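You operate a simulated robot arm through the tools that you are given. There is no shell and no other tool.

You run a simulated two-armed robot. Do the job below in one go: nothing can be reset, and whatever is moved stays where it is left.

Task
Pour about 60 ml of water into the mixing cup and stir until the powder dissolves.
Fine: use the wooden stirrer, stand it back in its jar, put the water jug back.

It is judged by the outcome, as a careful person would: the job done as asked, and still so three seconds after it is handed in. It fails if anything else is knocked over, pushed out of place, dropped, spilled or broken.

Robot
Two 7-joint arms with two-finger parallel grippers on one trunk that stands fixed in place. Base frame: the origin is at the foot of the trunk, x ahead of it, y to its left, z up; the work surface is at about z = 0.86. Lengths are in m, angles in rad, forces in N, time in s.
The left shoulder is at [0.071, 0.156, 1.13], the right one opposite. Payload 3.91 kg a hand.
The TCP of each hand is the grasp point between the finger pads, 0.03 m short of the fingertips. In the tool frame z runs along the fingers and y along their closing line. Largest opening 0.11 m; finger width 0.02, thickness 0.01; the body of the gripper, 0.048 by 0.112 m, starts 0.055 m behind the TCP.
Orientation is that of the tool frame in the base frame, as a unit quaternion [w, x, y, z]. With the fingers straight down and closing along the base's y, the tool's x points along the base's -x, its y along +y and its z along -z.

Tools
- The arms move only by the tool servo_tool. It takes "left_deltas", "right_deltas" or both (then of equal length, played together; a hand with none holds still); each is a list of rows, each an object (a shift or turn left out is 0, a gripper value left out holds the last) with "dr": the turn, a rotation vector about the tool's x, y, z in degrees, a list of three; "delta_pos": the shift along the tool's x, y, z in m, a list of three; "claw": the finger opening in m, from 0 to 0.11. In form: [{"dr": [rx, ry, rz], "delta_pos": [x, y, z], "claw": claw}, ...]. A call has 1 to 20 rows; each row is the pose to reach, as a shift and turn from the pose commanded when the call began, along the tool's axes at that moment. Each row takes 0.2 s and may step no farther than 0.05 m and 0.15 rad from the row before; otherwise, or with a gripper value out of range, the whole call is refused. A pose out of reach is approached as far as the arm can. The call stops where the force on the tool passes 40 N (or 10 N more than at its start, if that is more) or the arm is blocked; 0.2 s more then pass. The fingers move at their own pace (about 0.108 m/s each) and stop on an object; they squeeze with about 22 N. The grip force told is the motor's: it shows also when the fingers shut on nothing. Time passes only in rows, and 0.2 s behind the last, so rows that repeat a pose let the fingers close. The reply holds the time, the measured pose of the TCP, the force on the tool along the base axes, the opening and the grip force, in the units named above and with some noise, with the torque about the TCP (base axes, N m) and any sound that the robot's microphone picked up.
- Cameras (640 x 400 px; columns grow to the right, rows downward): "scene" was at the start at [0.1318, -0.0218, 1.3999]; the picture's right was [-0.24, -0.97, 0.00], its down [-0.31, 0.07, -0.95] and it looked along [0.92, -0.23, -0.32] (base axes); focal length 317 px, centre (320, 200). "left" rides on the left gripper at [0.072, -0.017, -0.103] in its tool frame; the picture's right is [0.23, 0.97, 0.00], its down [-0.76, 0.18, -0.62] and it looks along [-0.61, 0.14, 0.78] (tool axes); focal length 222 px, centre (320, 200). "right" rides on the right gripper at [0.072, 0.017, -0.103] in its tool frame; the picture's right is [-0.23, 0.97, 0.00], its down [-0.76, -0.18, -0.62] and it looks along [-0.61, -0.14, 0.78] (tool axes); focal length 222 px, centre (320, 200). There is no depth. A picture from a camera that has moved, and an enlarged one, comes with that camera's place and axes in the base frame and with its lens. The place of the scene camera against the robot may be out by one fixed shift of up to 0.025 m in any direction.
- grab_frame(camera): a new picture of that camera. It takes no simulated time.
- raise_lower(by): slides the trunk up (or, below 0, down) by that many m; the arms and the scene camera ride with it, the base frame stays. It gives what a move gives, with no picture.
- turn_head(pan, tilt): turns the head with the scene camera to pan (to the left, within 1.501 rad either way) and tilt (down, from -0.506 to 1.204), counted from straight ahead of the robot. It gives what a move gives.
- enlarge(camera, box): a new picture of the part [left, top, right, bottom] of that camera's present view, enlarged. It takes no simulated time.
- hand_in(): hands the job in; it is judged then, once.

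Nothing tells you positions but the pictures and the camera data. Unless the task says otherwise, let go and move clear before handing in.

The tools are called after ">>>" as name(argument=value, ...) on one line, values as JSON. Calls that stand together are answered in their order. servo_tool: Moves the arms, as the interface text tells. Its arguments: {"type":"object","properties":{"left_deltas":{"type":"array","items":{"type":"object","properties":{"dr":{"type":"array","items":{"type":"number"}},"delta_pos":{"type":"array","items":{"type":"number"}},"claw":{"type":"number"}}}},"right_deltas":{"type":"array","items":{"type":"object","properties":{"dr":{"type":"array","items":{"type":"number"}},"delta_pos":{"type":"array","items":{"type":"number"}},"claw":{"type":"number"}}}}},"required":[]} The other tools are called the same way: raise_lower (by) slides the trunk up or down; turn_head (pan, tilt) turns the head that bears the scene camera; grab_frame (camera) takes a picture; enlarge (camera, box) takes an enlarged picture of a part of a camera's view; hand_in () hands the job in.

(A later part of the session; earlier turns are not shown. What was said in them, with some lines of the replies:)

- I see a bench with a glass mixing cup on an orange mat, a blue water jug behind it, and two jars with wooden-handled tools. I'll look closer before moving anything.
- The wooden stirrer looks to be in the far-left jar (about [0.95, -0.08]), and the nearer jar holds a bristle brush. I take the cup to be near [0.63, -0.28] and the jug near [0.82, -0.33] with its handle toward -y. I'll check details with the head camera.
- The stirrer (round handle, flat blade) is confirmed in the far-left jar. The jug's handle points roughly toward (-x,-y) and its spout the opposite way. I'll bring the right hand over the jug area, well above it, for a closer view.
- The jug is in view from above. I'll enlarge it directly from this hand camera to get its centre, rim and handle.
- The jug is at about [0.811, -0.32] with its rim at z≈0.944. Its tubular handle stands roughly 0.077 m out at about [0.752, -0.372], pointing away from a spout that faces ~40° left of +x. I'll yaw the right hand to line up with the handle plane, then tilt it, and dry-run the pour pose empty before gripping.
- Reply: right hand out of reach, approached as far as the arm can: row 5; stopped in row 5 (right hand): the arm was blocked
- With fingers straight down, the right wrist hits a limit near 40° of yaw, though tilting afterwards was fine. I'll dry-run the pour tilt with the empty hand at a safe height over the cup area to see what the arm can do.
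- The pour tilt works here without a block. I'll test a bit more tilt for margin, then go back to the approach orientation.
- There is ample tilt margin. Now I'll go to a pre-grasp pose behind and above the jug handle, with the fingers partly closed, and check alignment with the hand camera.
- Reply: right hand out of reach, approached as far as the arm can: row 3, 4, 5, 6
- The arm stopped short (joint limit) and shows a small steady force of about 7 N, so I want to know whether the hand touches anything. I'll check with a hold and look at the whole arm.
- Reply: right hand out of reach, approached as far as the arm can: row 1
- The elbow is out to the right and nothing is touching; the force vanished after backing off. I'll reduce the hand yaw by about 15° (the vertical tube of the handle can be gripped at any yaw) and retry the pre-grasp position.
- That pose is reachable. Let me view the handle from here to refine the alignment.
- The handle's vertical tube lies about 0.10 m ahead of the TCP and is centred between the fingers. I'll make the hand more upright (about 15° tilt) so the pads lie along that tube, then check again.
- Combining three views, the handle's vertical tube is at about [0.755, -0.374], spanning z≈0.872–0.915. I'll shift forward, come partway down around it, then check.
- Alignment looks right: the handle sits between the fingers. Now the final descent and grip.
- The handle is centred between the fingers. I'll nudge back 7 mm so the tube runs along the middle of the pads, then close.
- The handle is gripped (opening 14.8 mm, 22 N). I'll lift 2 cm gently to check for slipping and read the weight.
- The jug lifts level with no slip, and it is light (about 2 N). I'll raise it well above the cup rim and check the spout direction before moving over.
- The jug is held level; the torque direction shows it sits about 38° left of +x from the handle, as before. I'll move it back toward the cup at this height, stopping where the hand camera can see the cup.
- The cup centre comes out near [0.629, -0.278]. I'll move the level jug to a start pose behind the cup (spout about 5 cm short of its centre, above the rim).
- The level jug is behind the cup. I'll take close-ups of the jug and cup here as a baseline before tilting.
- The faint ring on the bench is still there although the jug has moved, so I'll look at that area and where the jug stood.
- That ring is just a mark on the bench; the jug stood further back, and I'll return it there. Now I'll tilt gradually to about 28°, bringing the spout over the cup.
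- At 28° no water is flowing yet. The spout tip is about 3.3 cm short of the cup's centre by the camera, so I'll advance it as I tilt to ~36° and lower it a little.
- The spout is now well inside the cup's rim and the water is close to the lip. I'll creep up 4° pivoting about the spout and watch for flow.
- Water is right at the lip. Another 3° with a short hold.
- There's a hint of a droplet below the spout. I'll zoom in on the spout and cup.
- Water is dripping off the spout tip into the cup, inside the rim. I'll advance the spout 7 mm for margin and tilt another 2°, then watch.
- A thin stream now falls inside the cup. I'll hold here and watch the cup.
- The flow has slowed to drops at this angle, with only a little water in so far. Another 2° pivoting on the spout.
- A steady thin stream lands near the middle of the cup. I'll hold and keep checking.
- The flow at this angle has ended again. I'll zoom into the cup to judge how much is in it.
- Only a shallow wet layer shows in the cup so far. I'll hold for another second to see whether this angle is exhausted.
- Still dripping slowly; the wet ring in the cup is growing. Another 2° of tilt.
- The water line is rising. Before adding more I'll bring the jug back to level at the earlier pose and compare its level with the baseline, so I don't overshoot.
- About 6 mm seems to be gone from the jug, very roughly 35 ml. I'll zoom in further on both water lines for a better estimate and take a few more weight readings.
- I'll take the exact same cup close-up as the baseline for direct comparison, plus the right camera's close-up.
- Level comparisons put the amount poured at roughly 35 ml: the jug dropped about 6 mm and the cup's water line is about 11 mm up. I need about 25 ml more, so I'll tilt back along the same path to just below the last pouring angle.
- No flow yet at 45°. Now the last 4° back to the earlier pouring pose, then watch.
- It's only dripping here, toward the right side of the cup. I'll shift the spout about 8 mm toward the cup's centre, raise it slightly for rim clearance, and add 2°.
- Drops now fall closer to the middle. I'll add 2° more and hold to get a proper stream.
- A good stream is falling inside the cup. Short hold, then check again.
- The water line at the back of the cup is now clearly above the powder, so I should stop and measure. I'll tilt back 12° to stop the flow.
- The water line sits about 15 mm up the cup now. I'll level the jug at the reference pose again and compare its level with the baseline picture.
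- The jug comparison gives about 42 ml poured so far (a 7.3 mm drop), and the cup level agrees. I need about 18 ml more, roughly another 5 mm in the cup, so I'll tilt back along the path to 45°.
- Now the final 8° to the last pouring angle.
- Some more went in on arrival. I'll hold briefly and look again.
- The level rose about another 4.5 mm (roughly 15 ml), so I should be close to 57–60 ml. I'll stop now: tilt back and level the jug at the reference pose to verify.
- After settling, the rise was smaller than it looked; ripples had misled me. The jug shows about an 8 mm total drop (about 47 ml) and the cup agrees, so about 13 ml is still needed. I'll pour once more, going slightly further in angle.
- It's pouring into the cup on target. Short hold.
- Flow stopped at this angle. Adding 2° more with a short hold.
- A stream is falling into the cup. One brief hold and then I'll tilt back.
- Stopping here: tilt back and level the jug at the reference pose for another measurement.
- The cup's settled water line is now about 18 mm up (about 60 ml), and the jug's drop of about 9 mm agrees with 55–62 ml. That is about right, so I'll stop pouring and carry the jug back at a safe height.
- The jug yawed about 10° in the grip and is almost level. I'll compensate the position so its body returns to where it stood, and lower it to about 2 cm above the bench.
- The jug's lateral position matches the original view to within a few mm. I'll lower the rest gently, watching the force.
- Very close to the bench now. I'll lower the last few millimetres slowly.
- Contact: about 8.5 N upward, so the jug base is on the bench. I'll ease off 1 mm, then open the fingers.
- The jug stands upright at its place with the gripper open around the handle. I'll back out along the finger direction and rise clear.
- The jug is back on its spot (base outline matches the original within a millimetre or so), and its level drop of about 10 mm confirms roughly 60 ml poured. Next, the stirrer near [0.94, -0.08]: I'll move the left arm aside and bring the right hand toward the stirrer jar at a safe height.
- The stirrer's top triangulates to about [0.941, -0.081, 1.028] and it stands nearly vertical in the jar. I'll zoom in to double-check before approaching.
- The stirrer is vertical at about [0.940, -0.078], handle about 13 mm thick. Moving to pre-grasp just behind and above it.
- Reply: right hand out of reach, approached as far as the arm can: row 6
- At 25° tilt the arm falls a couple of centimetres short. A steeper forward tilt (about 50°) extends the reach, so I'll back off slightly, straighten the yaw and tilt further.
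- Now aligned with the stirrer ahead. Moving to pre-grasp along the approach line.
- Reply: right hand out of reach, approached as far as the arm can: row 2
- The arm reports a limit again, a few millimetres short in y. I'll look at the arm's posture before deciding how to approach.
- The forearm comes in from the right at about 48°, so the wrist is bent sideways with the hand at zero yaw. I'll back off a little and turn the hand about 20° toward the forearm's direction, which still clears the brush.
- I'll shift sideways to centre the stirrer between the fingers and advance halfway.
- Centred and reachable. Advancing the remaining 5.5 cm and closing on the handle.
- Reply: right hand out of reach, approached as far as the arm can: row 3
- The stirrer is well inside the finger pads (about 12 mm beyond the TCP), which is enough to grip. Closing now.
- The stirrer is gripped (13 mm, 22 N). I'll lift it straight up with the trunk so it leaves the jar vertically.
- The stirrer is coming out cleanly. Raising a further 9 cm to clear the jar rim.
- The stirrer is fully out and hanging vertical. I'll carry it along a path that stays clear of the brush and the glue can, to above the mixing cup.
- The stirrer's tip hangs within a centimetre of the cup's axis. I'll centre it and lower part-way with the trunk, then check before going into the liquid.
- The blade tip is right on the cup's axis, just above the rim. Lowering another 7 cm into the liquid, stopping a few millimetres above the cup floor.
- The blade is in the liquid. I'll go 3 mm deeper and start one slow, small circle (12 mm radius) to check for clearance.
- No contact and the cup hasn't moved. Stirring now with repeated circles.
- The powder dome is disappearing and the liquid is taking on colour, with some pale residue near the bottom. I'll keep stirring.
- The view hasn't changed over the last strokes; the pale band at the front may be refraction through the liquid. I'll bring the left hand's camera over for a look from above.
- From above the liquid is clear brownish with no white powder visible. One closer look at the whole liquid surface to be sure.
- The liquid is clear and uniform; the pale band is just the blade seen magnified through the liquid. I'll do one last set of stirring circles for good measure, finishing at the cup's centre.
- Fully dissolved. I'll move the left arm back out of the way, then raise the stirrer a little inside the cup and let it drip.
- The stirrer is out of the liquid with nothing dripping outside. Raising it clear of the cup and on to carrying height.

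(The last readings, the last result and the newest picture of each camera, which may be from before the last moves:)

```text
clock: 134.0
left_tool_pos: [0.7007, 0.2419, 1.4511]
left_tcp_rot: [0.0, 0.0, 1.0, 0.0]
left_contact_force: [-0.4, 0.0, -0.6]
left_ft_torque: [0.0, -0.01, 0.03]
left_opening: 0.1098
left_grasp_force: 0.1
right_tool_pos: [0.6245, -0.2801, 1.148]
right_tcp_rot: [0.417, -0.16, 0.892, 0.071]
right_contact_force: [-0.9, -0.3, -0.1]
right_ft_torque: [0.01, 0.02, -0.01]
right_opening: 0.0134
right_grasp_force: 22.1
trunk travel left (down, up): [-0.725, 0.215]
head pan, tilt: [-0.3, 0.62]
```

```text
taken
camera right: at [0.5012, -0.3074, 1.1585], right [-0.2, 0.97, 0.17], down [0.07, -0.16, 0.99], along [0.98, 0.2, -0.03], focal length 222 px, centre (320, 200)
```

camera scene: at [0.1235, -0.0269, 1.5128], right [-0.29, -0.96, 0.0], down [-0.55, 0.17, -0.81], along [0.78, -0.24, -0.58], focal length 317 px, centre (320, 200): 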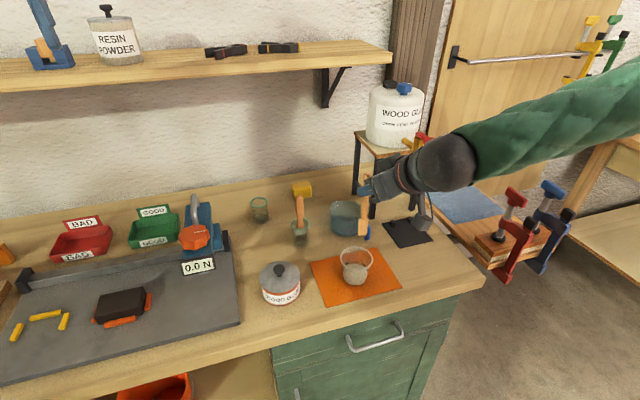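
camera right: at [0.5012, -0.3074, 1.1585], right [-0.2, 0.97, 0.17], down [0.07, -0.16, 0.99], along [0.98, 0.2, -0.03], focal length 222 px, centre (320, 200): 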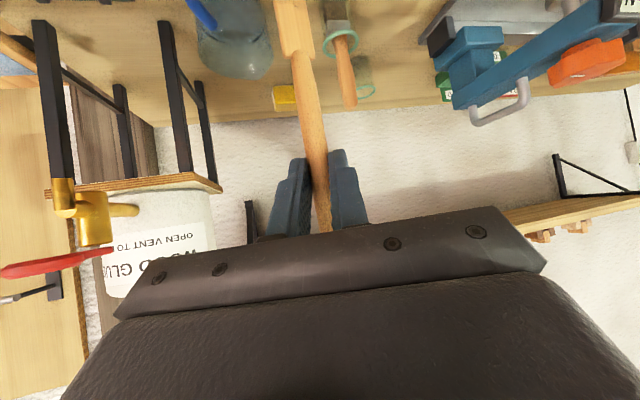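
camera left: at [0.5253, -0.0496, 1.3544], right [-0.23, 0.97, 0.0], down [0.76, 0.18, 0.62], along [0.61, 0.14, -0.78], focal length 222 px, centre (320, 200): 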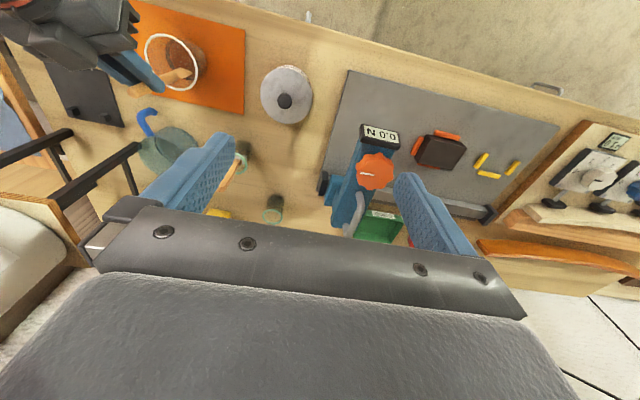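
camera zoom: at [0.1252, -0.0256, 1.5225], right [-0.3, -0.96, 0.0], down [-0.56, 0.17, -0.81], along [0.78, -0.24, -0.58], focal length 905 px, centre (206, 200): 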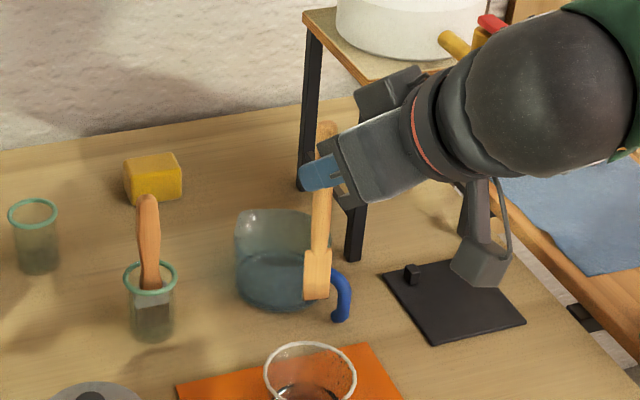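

The grip hasn't slipped. Carrying the stirrer back by the same clear route to above its jar.

>>> servo_tool(right_deltas=[{"delta_pos": [-0.0144, 0.0239, 0.0168]}, {"delta_pos": [-0.0287, 0.0478, 0.0335]}, {"delta_pos": [-0.0431, 0.0717, 0.0503]}, {"delta_pos": [-0.0574, 0.0956, 0.067]}, {"delta_pos": [-0.0718, 0.1195, 0.0838]}, {"delta_pos": [-0.0861, 0.1434, 0.1005]}, {"delta_pos": [-0.1095, 0.1318, 0.1286]}, {"delta_pos": [-0.1329, 0.1202, 0.1567]}, {"delta_pos": [-0.1563, 0.1087, 0.1848]}, {"delta_pos": [-0.1797, 0.0971, 0.2128]}, {"delta_pos": [-0.2031, 0.0855, 0.2409]}, {"delta_pos": [-0.2265, 0.0739, 0.269]}])

>>> grab_frame(camera="right")

>>> enlarge(camera="scene", box=[200, 90, 330, 230])

```text
clock: 136.6
left_tool_pos: [0.7002, 0.2432, 1.4496]
left_tcp_rot: [-0.001, 0.001, 1.0, 0.0]
left_contact_force: [0.6, 0.1, 0.3]
left_ft_torque: [0.01, -0.03, 0.02]
left_opening: 0.1101
left_grasp_force: 0.1
right_tool_pos: [0.9324, -0.0905, 1.1511]
right_tcp_rot: [0.418, -0.158, 0.892, 0.07]
right_contact_force: [-0.7, 0.3, -0.1]
right_ft_torque: [0.02, 0.0, 0.01]
right_opening: 0.0134
right_grasp_force: 21.9
trunk travel left (down, up): [-0.725, 0.215]
head pan, tilt: [-0.3, 0.62]
```

```text
taken
camera right: at [0.8083, -0.1195, 1.1618], right [-0.2, 0.97, 0.17], down [0.07, -0.16, 0.99], along [0.98, 0.21, -0.03], focal length 222 px, centre (320, 200)
```

right: 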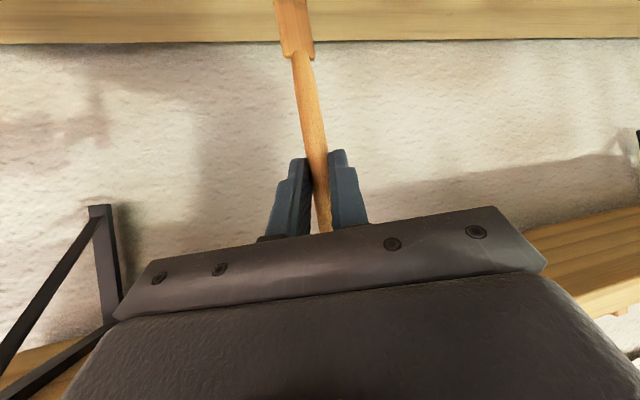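

```text
2.86 times, centred on (265, 160) of scene
camera zoom: at [0.1268, -0.0256, 1.5225], right [-0.3, -0.96, 0.0], down [-0.56, 0.17, -0.81], along [0.78, -0.24, -0.58], focal length 905 px, centre (477, 314)
```

zoom: 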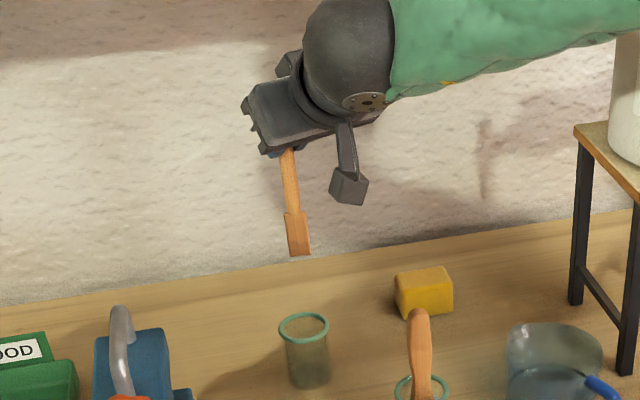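

It's back at the same pose above the jar. Lowering partway and checking the blade against the jar opening.

>>> raise_lower(by=-0.06)

>>> enlarge(camera="scene", box=[220, 120, 310, 220])

>>> grab_frame(camera="right")

```text
clock: 137.6
left_tool_pos: [0.699, 0.2428, 1.392]
left_tcp_rot: [0.001, 0.0, 1.0, 0.0]
left_contact_force: [-1.2, 0.8, 0.0]
left_ft_torque: [-0.03, -0.03, -0.02]
left_opening: 0.1101
left_grasp_force: 0.1
right_tool_pos: [0.9309, -0.0916, 1.0925]
right_tcp_rot: [0.418, -0.159, 0.892, 0.07]
right_contact_force: [0.6, 0.5, -0.1]
right_ft_torque: [-0.02, 0.02, 0.0]
right_opening: 0.0133
right_grasp_force: 21.5
trunk travel left (down, up): [-0.665, 0.275]
head pan, tilt: [-0.3, 0.62]
```

```text
4.00 times, centred on (265, 170) of scene
camera zoom: at [0.1252, -0.0254, 1.4627], right [-0.3, -0.96, 0.0], down [-0.56, 0.17, -0.81], along [0.78, -0.24, -0.58], focal length 1267 px, centre (540, 320)
```

zoom: 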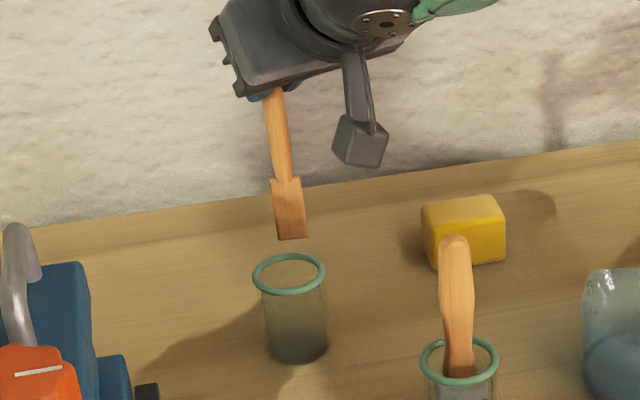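

```text
taken
camera right: at [0.8066, -0.119, 1.1027], right [-0.2, 0.97, 0.17], down [0.07, -0.16, 0.99], along [0.98, 0.21, -0.03], focal length 222 px, centre (320, 200)
```

right: 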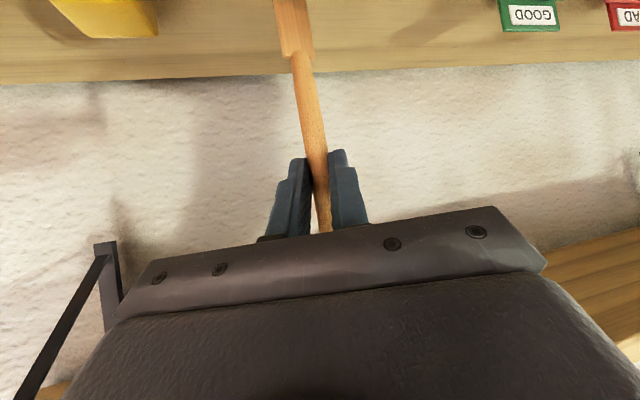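

The blade is aligned with the jar opening (within about 7 mm, with more than 20 mm available). Lowering into the jar in two steps.

>>> raise_lower(by=-0.045)

>>> enlarge(camera="scene", box=[220, 120, 310, 220])

>>> raise_lower(by=-0.041)

>>> enlarge(camera="scene", box=[220, 120, 310, 220])

>>> grab_frame(camera="right")

```text
clock: 138.5
left_tool_pos: [0.6994, 0.2426, 1.3471]
left_tcp_rot: [0.0, 0.001, 1.0, 0.0]
left_contact_force: [-0.8, 0.5, 0.2]
left_ft_torque: [-0.02, 0.0, -0.02]
left_opening: 0.11
left_grasp_force: 0.0
right_tool_pos: [0.9305, -0.0903, 1.048]
right_tcp_rot: [0.418, -0.159, 0.892, 0.07]
right_contact_force: [0.0, -0.5, -0.8]
right_ft_torque: [0.01, -0.01, 0.0]
right_opening: 0.0135
right_grasp_force: 21.9
trunk travel left (down, up): [-0.62, 0.32]
head pan, tilt: [-0.3, 0.62]
```

```text
4.00 times, centred on (265, 170) of scene
camera zoom: at [0.1247, -0.0254, 1.4178], right [-0.3, -0.96, 0.0], down [-0.55, 0.17, -0.81], along [0.78, -0.24, -0.58], focal length 1267 px, centre (540, 320)
```

zoom: 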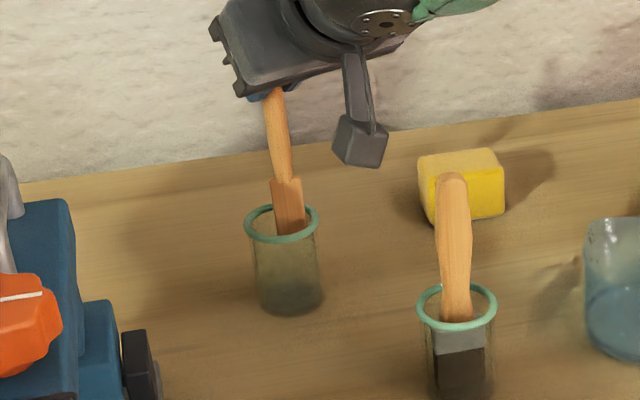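

```text
clock: 139.3
left_tool_pos: [0.6988, 0.2435, 1.305]
left_tcp_rot: [0.0, 0.001, 1.0, 0.0]
left_contact_force: [1.1, 0.0, 0.2]
left_ft_torque: [0.01, 0.01, 0.01]
left_opening: 0.11
left_grasp_force: 0.1
right_tool_pos: [0.93, -0.0903, 1.0085]
right_tcp_rot: [0.419, -0.158, 0.891, 0.071]
right_contact_force: [-0.2, 0.3, 1.1]
right_ft_torque: [0.04, 0.02, 0.01]
right_opening: 0.0135
right_grasp_force: 22.2
trunk travel left (down, up): [-0.579, 0.361]
head pan, tilt: [-0.3, 0.62]
```

```text
4.00 times, centred on (265, 170) of scene
camera zoom: at [0.1246, -0.0254, 1.3768], right [-0.3, -0.96, 0.0], down [-0.55, 0.17, -0.81], along [0.78, -0.24, -0.58], focal length 1267 px, centre (540, 320)
```

zoom: 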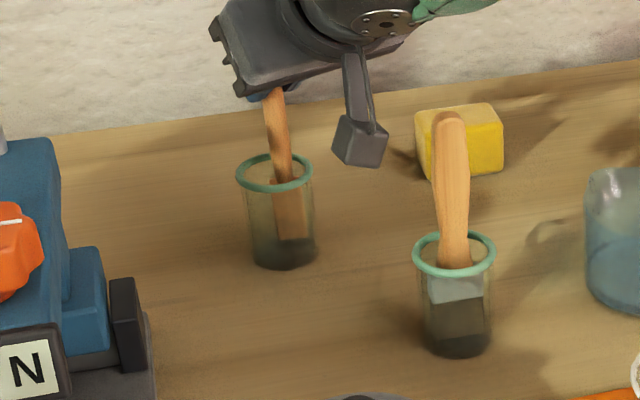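

```text
taken
camera right: at [0.8061, -0.119, 1.0171], right [-0.2, 0.97, 0.17], down [0.07, -0.16, 0.99], along [0.98, 0.21, -0.03], focal length 222 px, centre (320, 200)
```

right: 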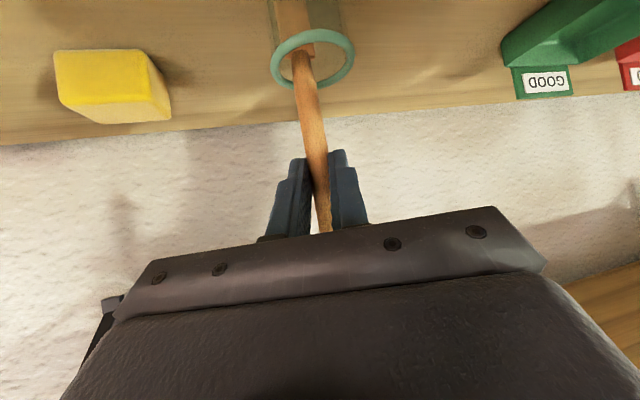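

The blade is down in the jar. I'll lower the last few millimetres until it rests on the jar bottom.

>>> raise_lower(by=-0.003)

>>> raise_lower(by=-0.002)

```text
clock: 139.8
left_tool_pos: [0.7001, 0.2422, 1.302]
left_tcp_rot: [0.0, 0.001, 1.0, -0.001]
left_contact_force: [0.4, -0.4, -0.1]
left_ft_torque: [-0.02, -0.01, 0.02]
left_opening: 0.1102
left_grasp_force: 0.0
right_tool_pos: [0.9293, -0.0901, 1.0029]
right_tcp_rot: [0.419, -0.159, 0.891, 0.07]
right_contact_force: [0.2, 0.4, -0.3]
right_ft_torque: [0.01, 0.02, -0.01]
right_opening: 0.0135
right_grasp_force: 22.5
trunk travel left (down, up): [-0.576, 0.364]
head pan, tilt: [-0.3, 0.62]
```

```text
clock: 140.3
left_tool_pos: [0.6986, 0.2434, 1.2995]
left_tcp_rot: [0.0, 0.001, 1.0, 0.0]
left_contact_force: [0.7, 0.0, -0.7]
left_ft_torque: [0.0, 0.0, 0.01]
left_opening: 0.11
left_grasp_force: 0.1
right_tool_pos: [0.9304, -0.0914, 1.0021]
right_tcp_rot: [0.418, -0.159, 0.892, 0.07]
right_contact_force: [-0.5, -0.6, 3.6]
right_ft_torque: [0.06, -0.09, -0.02]
right_opening: 0.0133
right_grasp_force: 22.1
trunk travel left (down, up): [-0.574, 0.366]
head pan, tilt: [-0.3, 0.62]
```

It is resting on the jar bottom (3.6 N). I'll release slowly and let it settle.

>>> servo_tool(right_deltas=[{"claw": 0.016}, {"claw": 0.02}, {"claw": 0.03}, {"claw": 0.045}, {"claw": 0.06}, {"claw": 0.075}, {"claw": 0.09}, {"claw": 0.09}])

>>> grab_frame(camera="right")

>>> enlarge(camera="scene", box=[220, 110, 310, 210])

```text
clock: 142.1
left_tool_pos: [0.6986, 0.242, 1.2995]
left_tcp_rot: [-0.001, 0.001, 1.0, 0.0]
left_contact_force: [-1.1, 0.4, -0.2]
left_ft_torque: [-0.04, 0.0, 0.01]
left_opening: 0.1097
left_grasp_force: 0.1
right_tool_pos: [0.9301, -0.0915, 1.0005]
right_tcp_rot: [0.42, -0.159, 0.891, 0.071]
right_contact_force: [0.1, 0.3, 0.4]
right_ft_torque: [0.0, -0.01, 0.01]
right_opening: 0.0897
right_grasp_force: 0.0
trunk travel left (down, up): [-0.574, 0.366]
head pan, tilt: [-0.3, 0.62]
```

```text
taken
camera right: at [0.8064, -0.1191, 1.0114], right [-0.2, 0.97, 0.17], down [0.07, -0.16, 0.99], along [0.98, 0.21, -0.03], focal length 222 px, centre (320, 200)
```

right: 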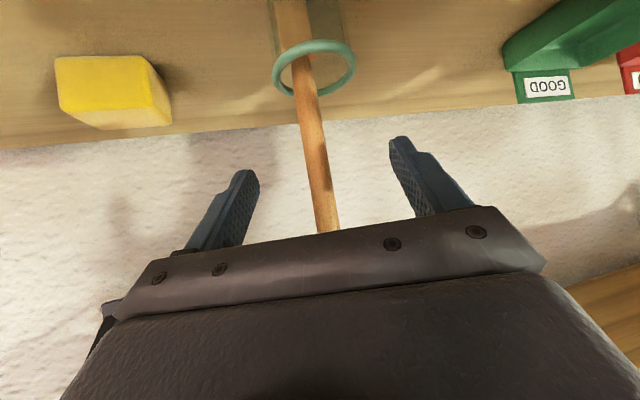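

```text
4.00 times, centred on (265, 160) of scene
camera zoom: at [0.1251, -0.0254, 1.3716], right [-0.3, -0.96, 0.0], down [-0.56, 0.17, -0.81], along [0.78, -0.24, -0.58], focal length 1267 px, centre (540, 360)
```

zoom: 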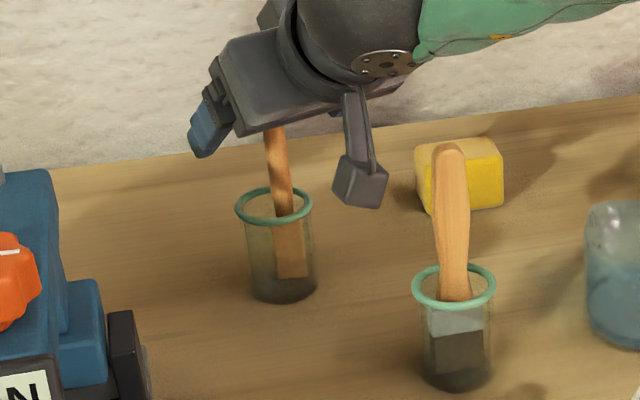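

The stirrer is standing in its jar on its own. I'll retreat along the approach line, then straight up and back.

>>> servo_tool(right_deltas=[{"delta_pos": [0, 0, -0.015]}, {"delta_pos": [0, 0, -0.035]}, {"delta_pos": [0, 0, -0.06]}, {"delta_pos": [-0.023, 0, -0.079]}, {"delta_pos": [-0.046, 0, -0.098]}, {"delta_pos": [-0.069, 0, -0.117]}, {"delta_pos": [-0.092, 0, -0.137]}])

>>> grab_frame(camera="scene")

>>> enlarge(camera="scene", box=[220, 110, 330, 220])

```text
clock: 143.7
left_tool_pos: [0.6995, 0.2425, 1.3]
left_tcp_rot: [0.0, 0.001, 1.0, 0.0]
left_contact_force: [-0.1, 0.5, 0.9]
left_ft_torque: [0.03, -0.01, 0.01]
left_opening: 0.1096
left_grasp_force: 0.0
right_tool_pos: [0.8843, -0.1061, 1.1603]
right_tcp_rot: [0.419, -0.159, 0.891, 0.07]
right_contact_force: [0.1, -0.5, 0.0]
right_ft_torque: [0.02, 0.02, 0.0]
right_opening: 0.0902
right_grasp_force: 0.0
trunk travel left (down, up): [-0.574, 0.366]
head pan, tilt: [-0.3, 0.62]
```

```text
taken
camera scene: at [0.1243, -0.0252, 1.3717], right [-0.3, -0.96, 0.0], down [-0.55, 0.17, -0.81], along [0.78, -0.24, -0.58], focal length 317 px, centre (320, 200)
```

scene: 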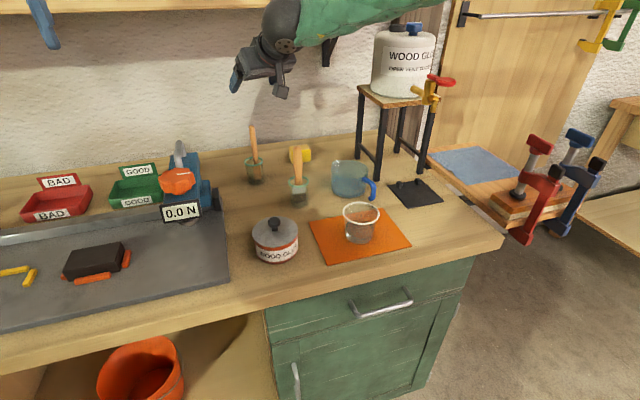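

```text
3.64 times, centred on (275, 165) of scene
camera zoom: at [0.1243, -0.0252, 1.3717], right [-0.3, -0.96, 0.0], down [-0.55, 0.17, -0.81], along [0.78, -0.24, -0.58], focal length 1152 px, centre (484, 327)
```

zoom: 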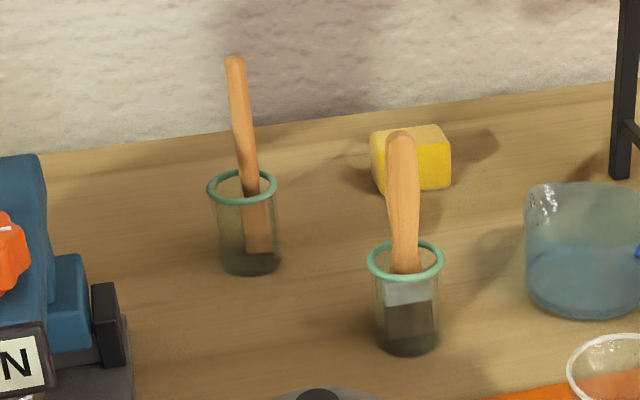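

The stirrer is back in its jar, the jug is in place, and nothing else has moved. I'll move the right hand back to a clear resting spot and check the cup and bench closely.

>>> servo_tool(right_deltas=[{"delta_pos": [0.0, 0.0, -0.03]}, {"delta_pos": [0.0, -0.02, -0.06]}, {"delta_pos": [0.0, -0.05, -0.09]}, {"delta_pos": [0.0, -0.08, -0.12]}, {"delta_pos": [0.0, -0.11, -0.15]}, {"delta_pos": [0.0, -0.14, -0.18]}])

>>> grab_frame(camera="scene")

>>> enlarge(camera="scene", box=[335, 195, 385, 250])

>>> enlarge(camera="scene", box=[300, 150, 440, 270])

```text
clock: 145.1
left_tool_pos: [0.6975, 0.2412, 1.3015]
left_tcp_rot: [0.001, 0.002, 1.0, 0.001]
left_contact_force: [0.1, 0.5, 0.1]
left_ft_torque: [0.03, 0.0, -0.01]
left_opening: 0.11
left_grasp_force: 0.1
right_tool_pos: [0.8025, -0.287, 1.2758]
right_tcp_rot: [0.418, -0.159, 0.891, 0.071]
right_contact_force: [-0.2, 0.3, 0.0]
right_ft_torque: [0.0, 0.01, 0.02]
right_opening: 0.0902
right_grasp_force: 0.0
trunk travel left (down, up): [-0.574, 0.366]
head pan, tilt: [-0.3, 0.62]
```

```text
taken
camera scene: at [0.1238, -0.027, 1.3718], right [-0.3, -0.96, 0.0], down [-0.55, 0.17, -0.81], along [0.78, -0.24, -0.58], focal length 317 px, centre (320, 200)
```

scene: 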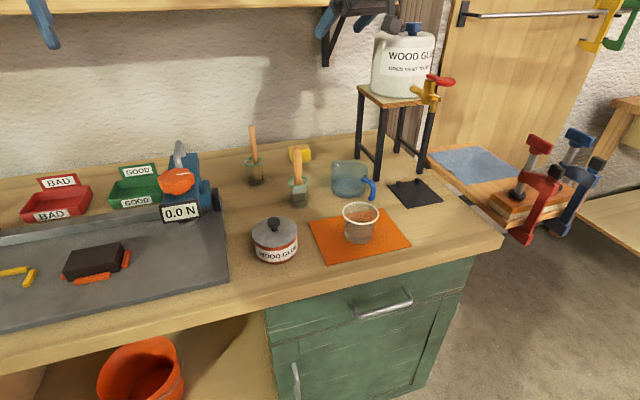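

```text
7.27 times, centred on (360, 222) of scene
camera zoom: at [0.1238, -0.027, 1.3718], right [-0.3, -0.96, 0.0], down [-0.55, 0.17, -0.81], along [0.78, -0.24, -0.58], focal length 2304 px, centre (29, 36)
```

zoom: 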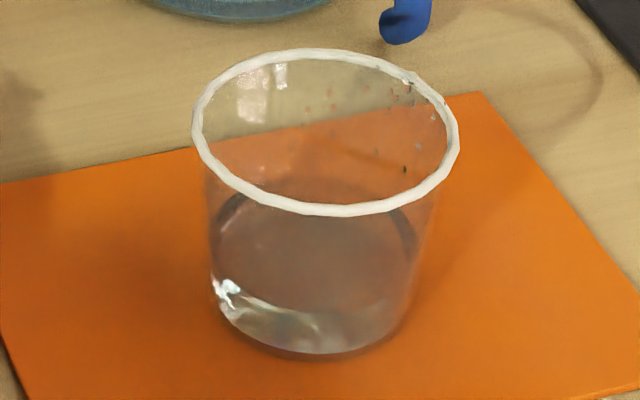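

```text
3.33 times, centred on (370, 210) of scene
camera zoom: at [0.1238, -0.027, 1.3718], right [-0.3, -0.96, 0.0], down [-0.55, 0.17, -0.81], along [0.78, -0.24, -0.58], focal length 1056 px, centre (153, 167)
```

zoom: 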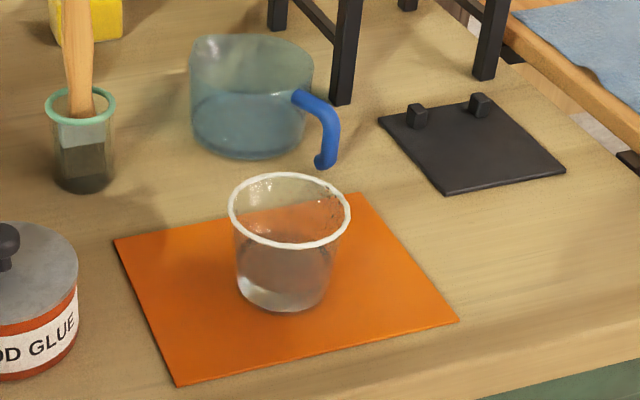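

The powder is fully dissolved and the cup hasn't moved from its mat. By jug level drop and cup level it holds about 57–60 ml of water. The jug is back on its spot, the stirrer stands in its own jar, the bench is dry and both hands are empty and clear. Handing in.

>>> hand_in()

```text
The job is handed in.
```

I poured roughly 60 ml of water into the mixing cup and stirred it with the wooden stirrer until no powder was visible. The job is handed in, but no verdict came back.

- **Water:** I had no scale, so the amount is an estimate. The drop in the jug points to about 57–64 ml, and the level in the cup to about 52–58 ml. I stopped there rather than risk pouring too much.
- **Stirring:** The liquid is clear from above and from the side. The cup is where it was on its mat.
- **Stirrer:** It is standing upright by itself in its own jar.
- **Jug:** It is back within a few millimetres of where it stood. The handle points about 10° to one side of its original direction because the jug turned slightly in the grip.
- **Everything else:** I saw no spills on the bench or mat, and nothing else was moved or knocked over. Both hands are empty and clear.
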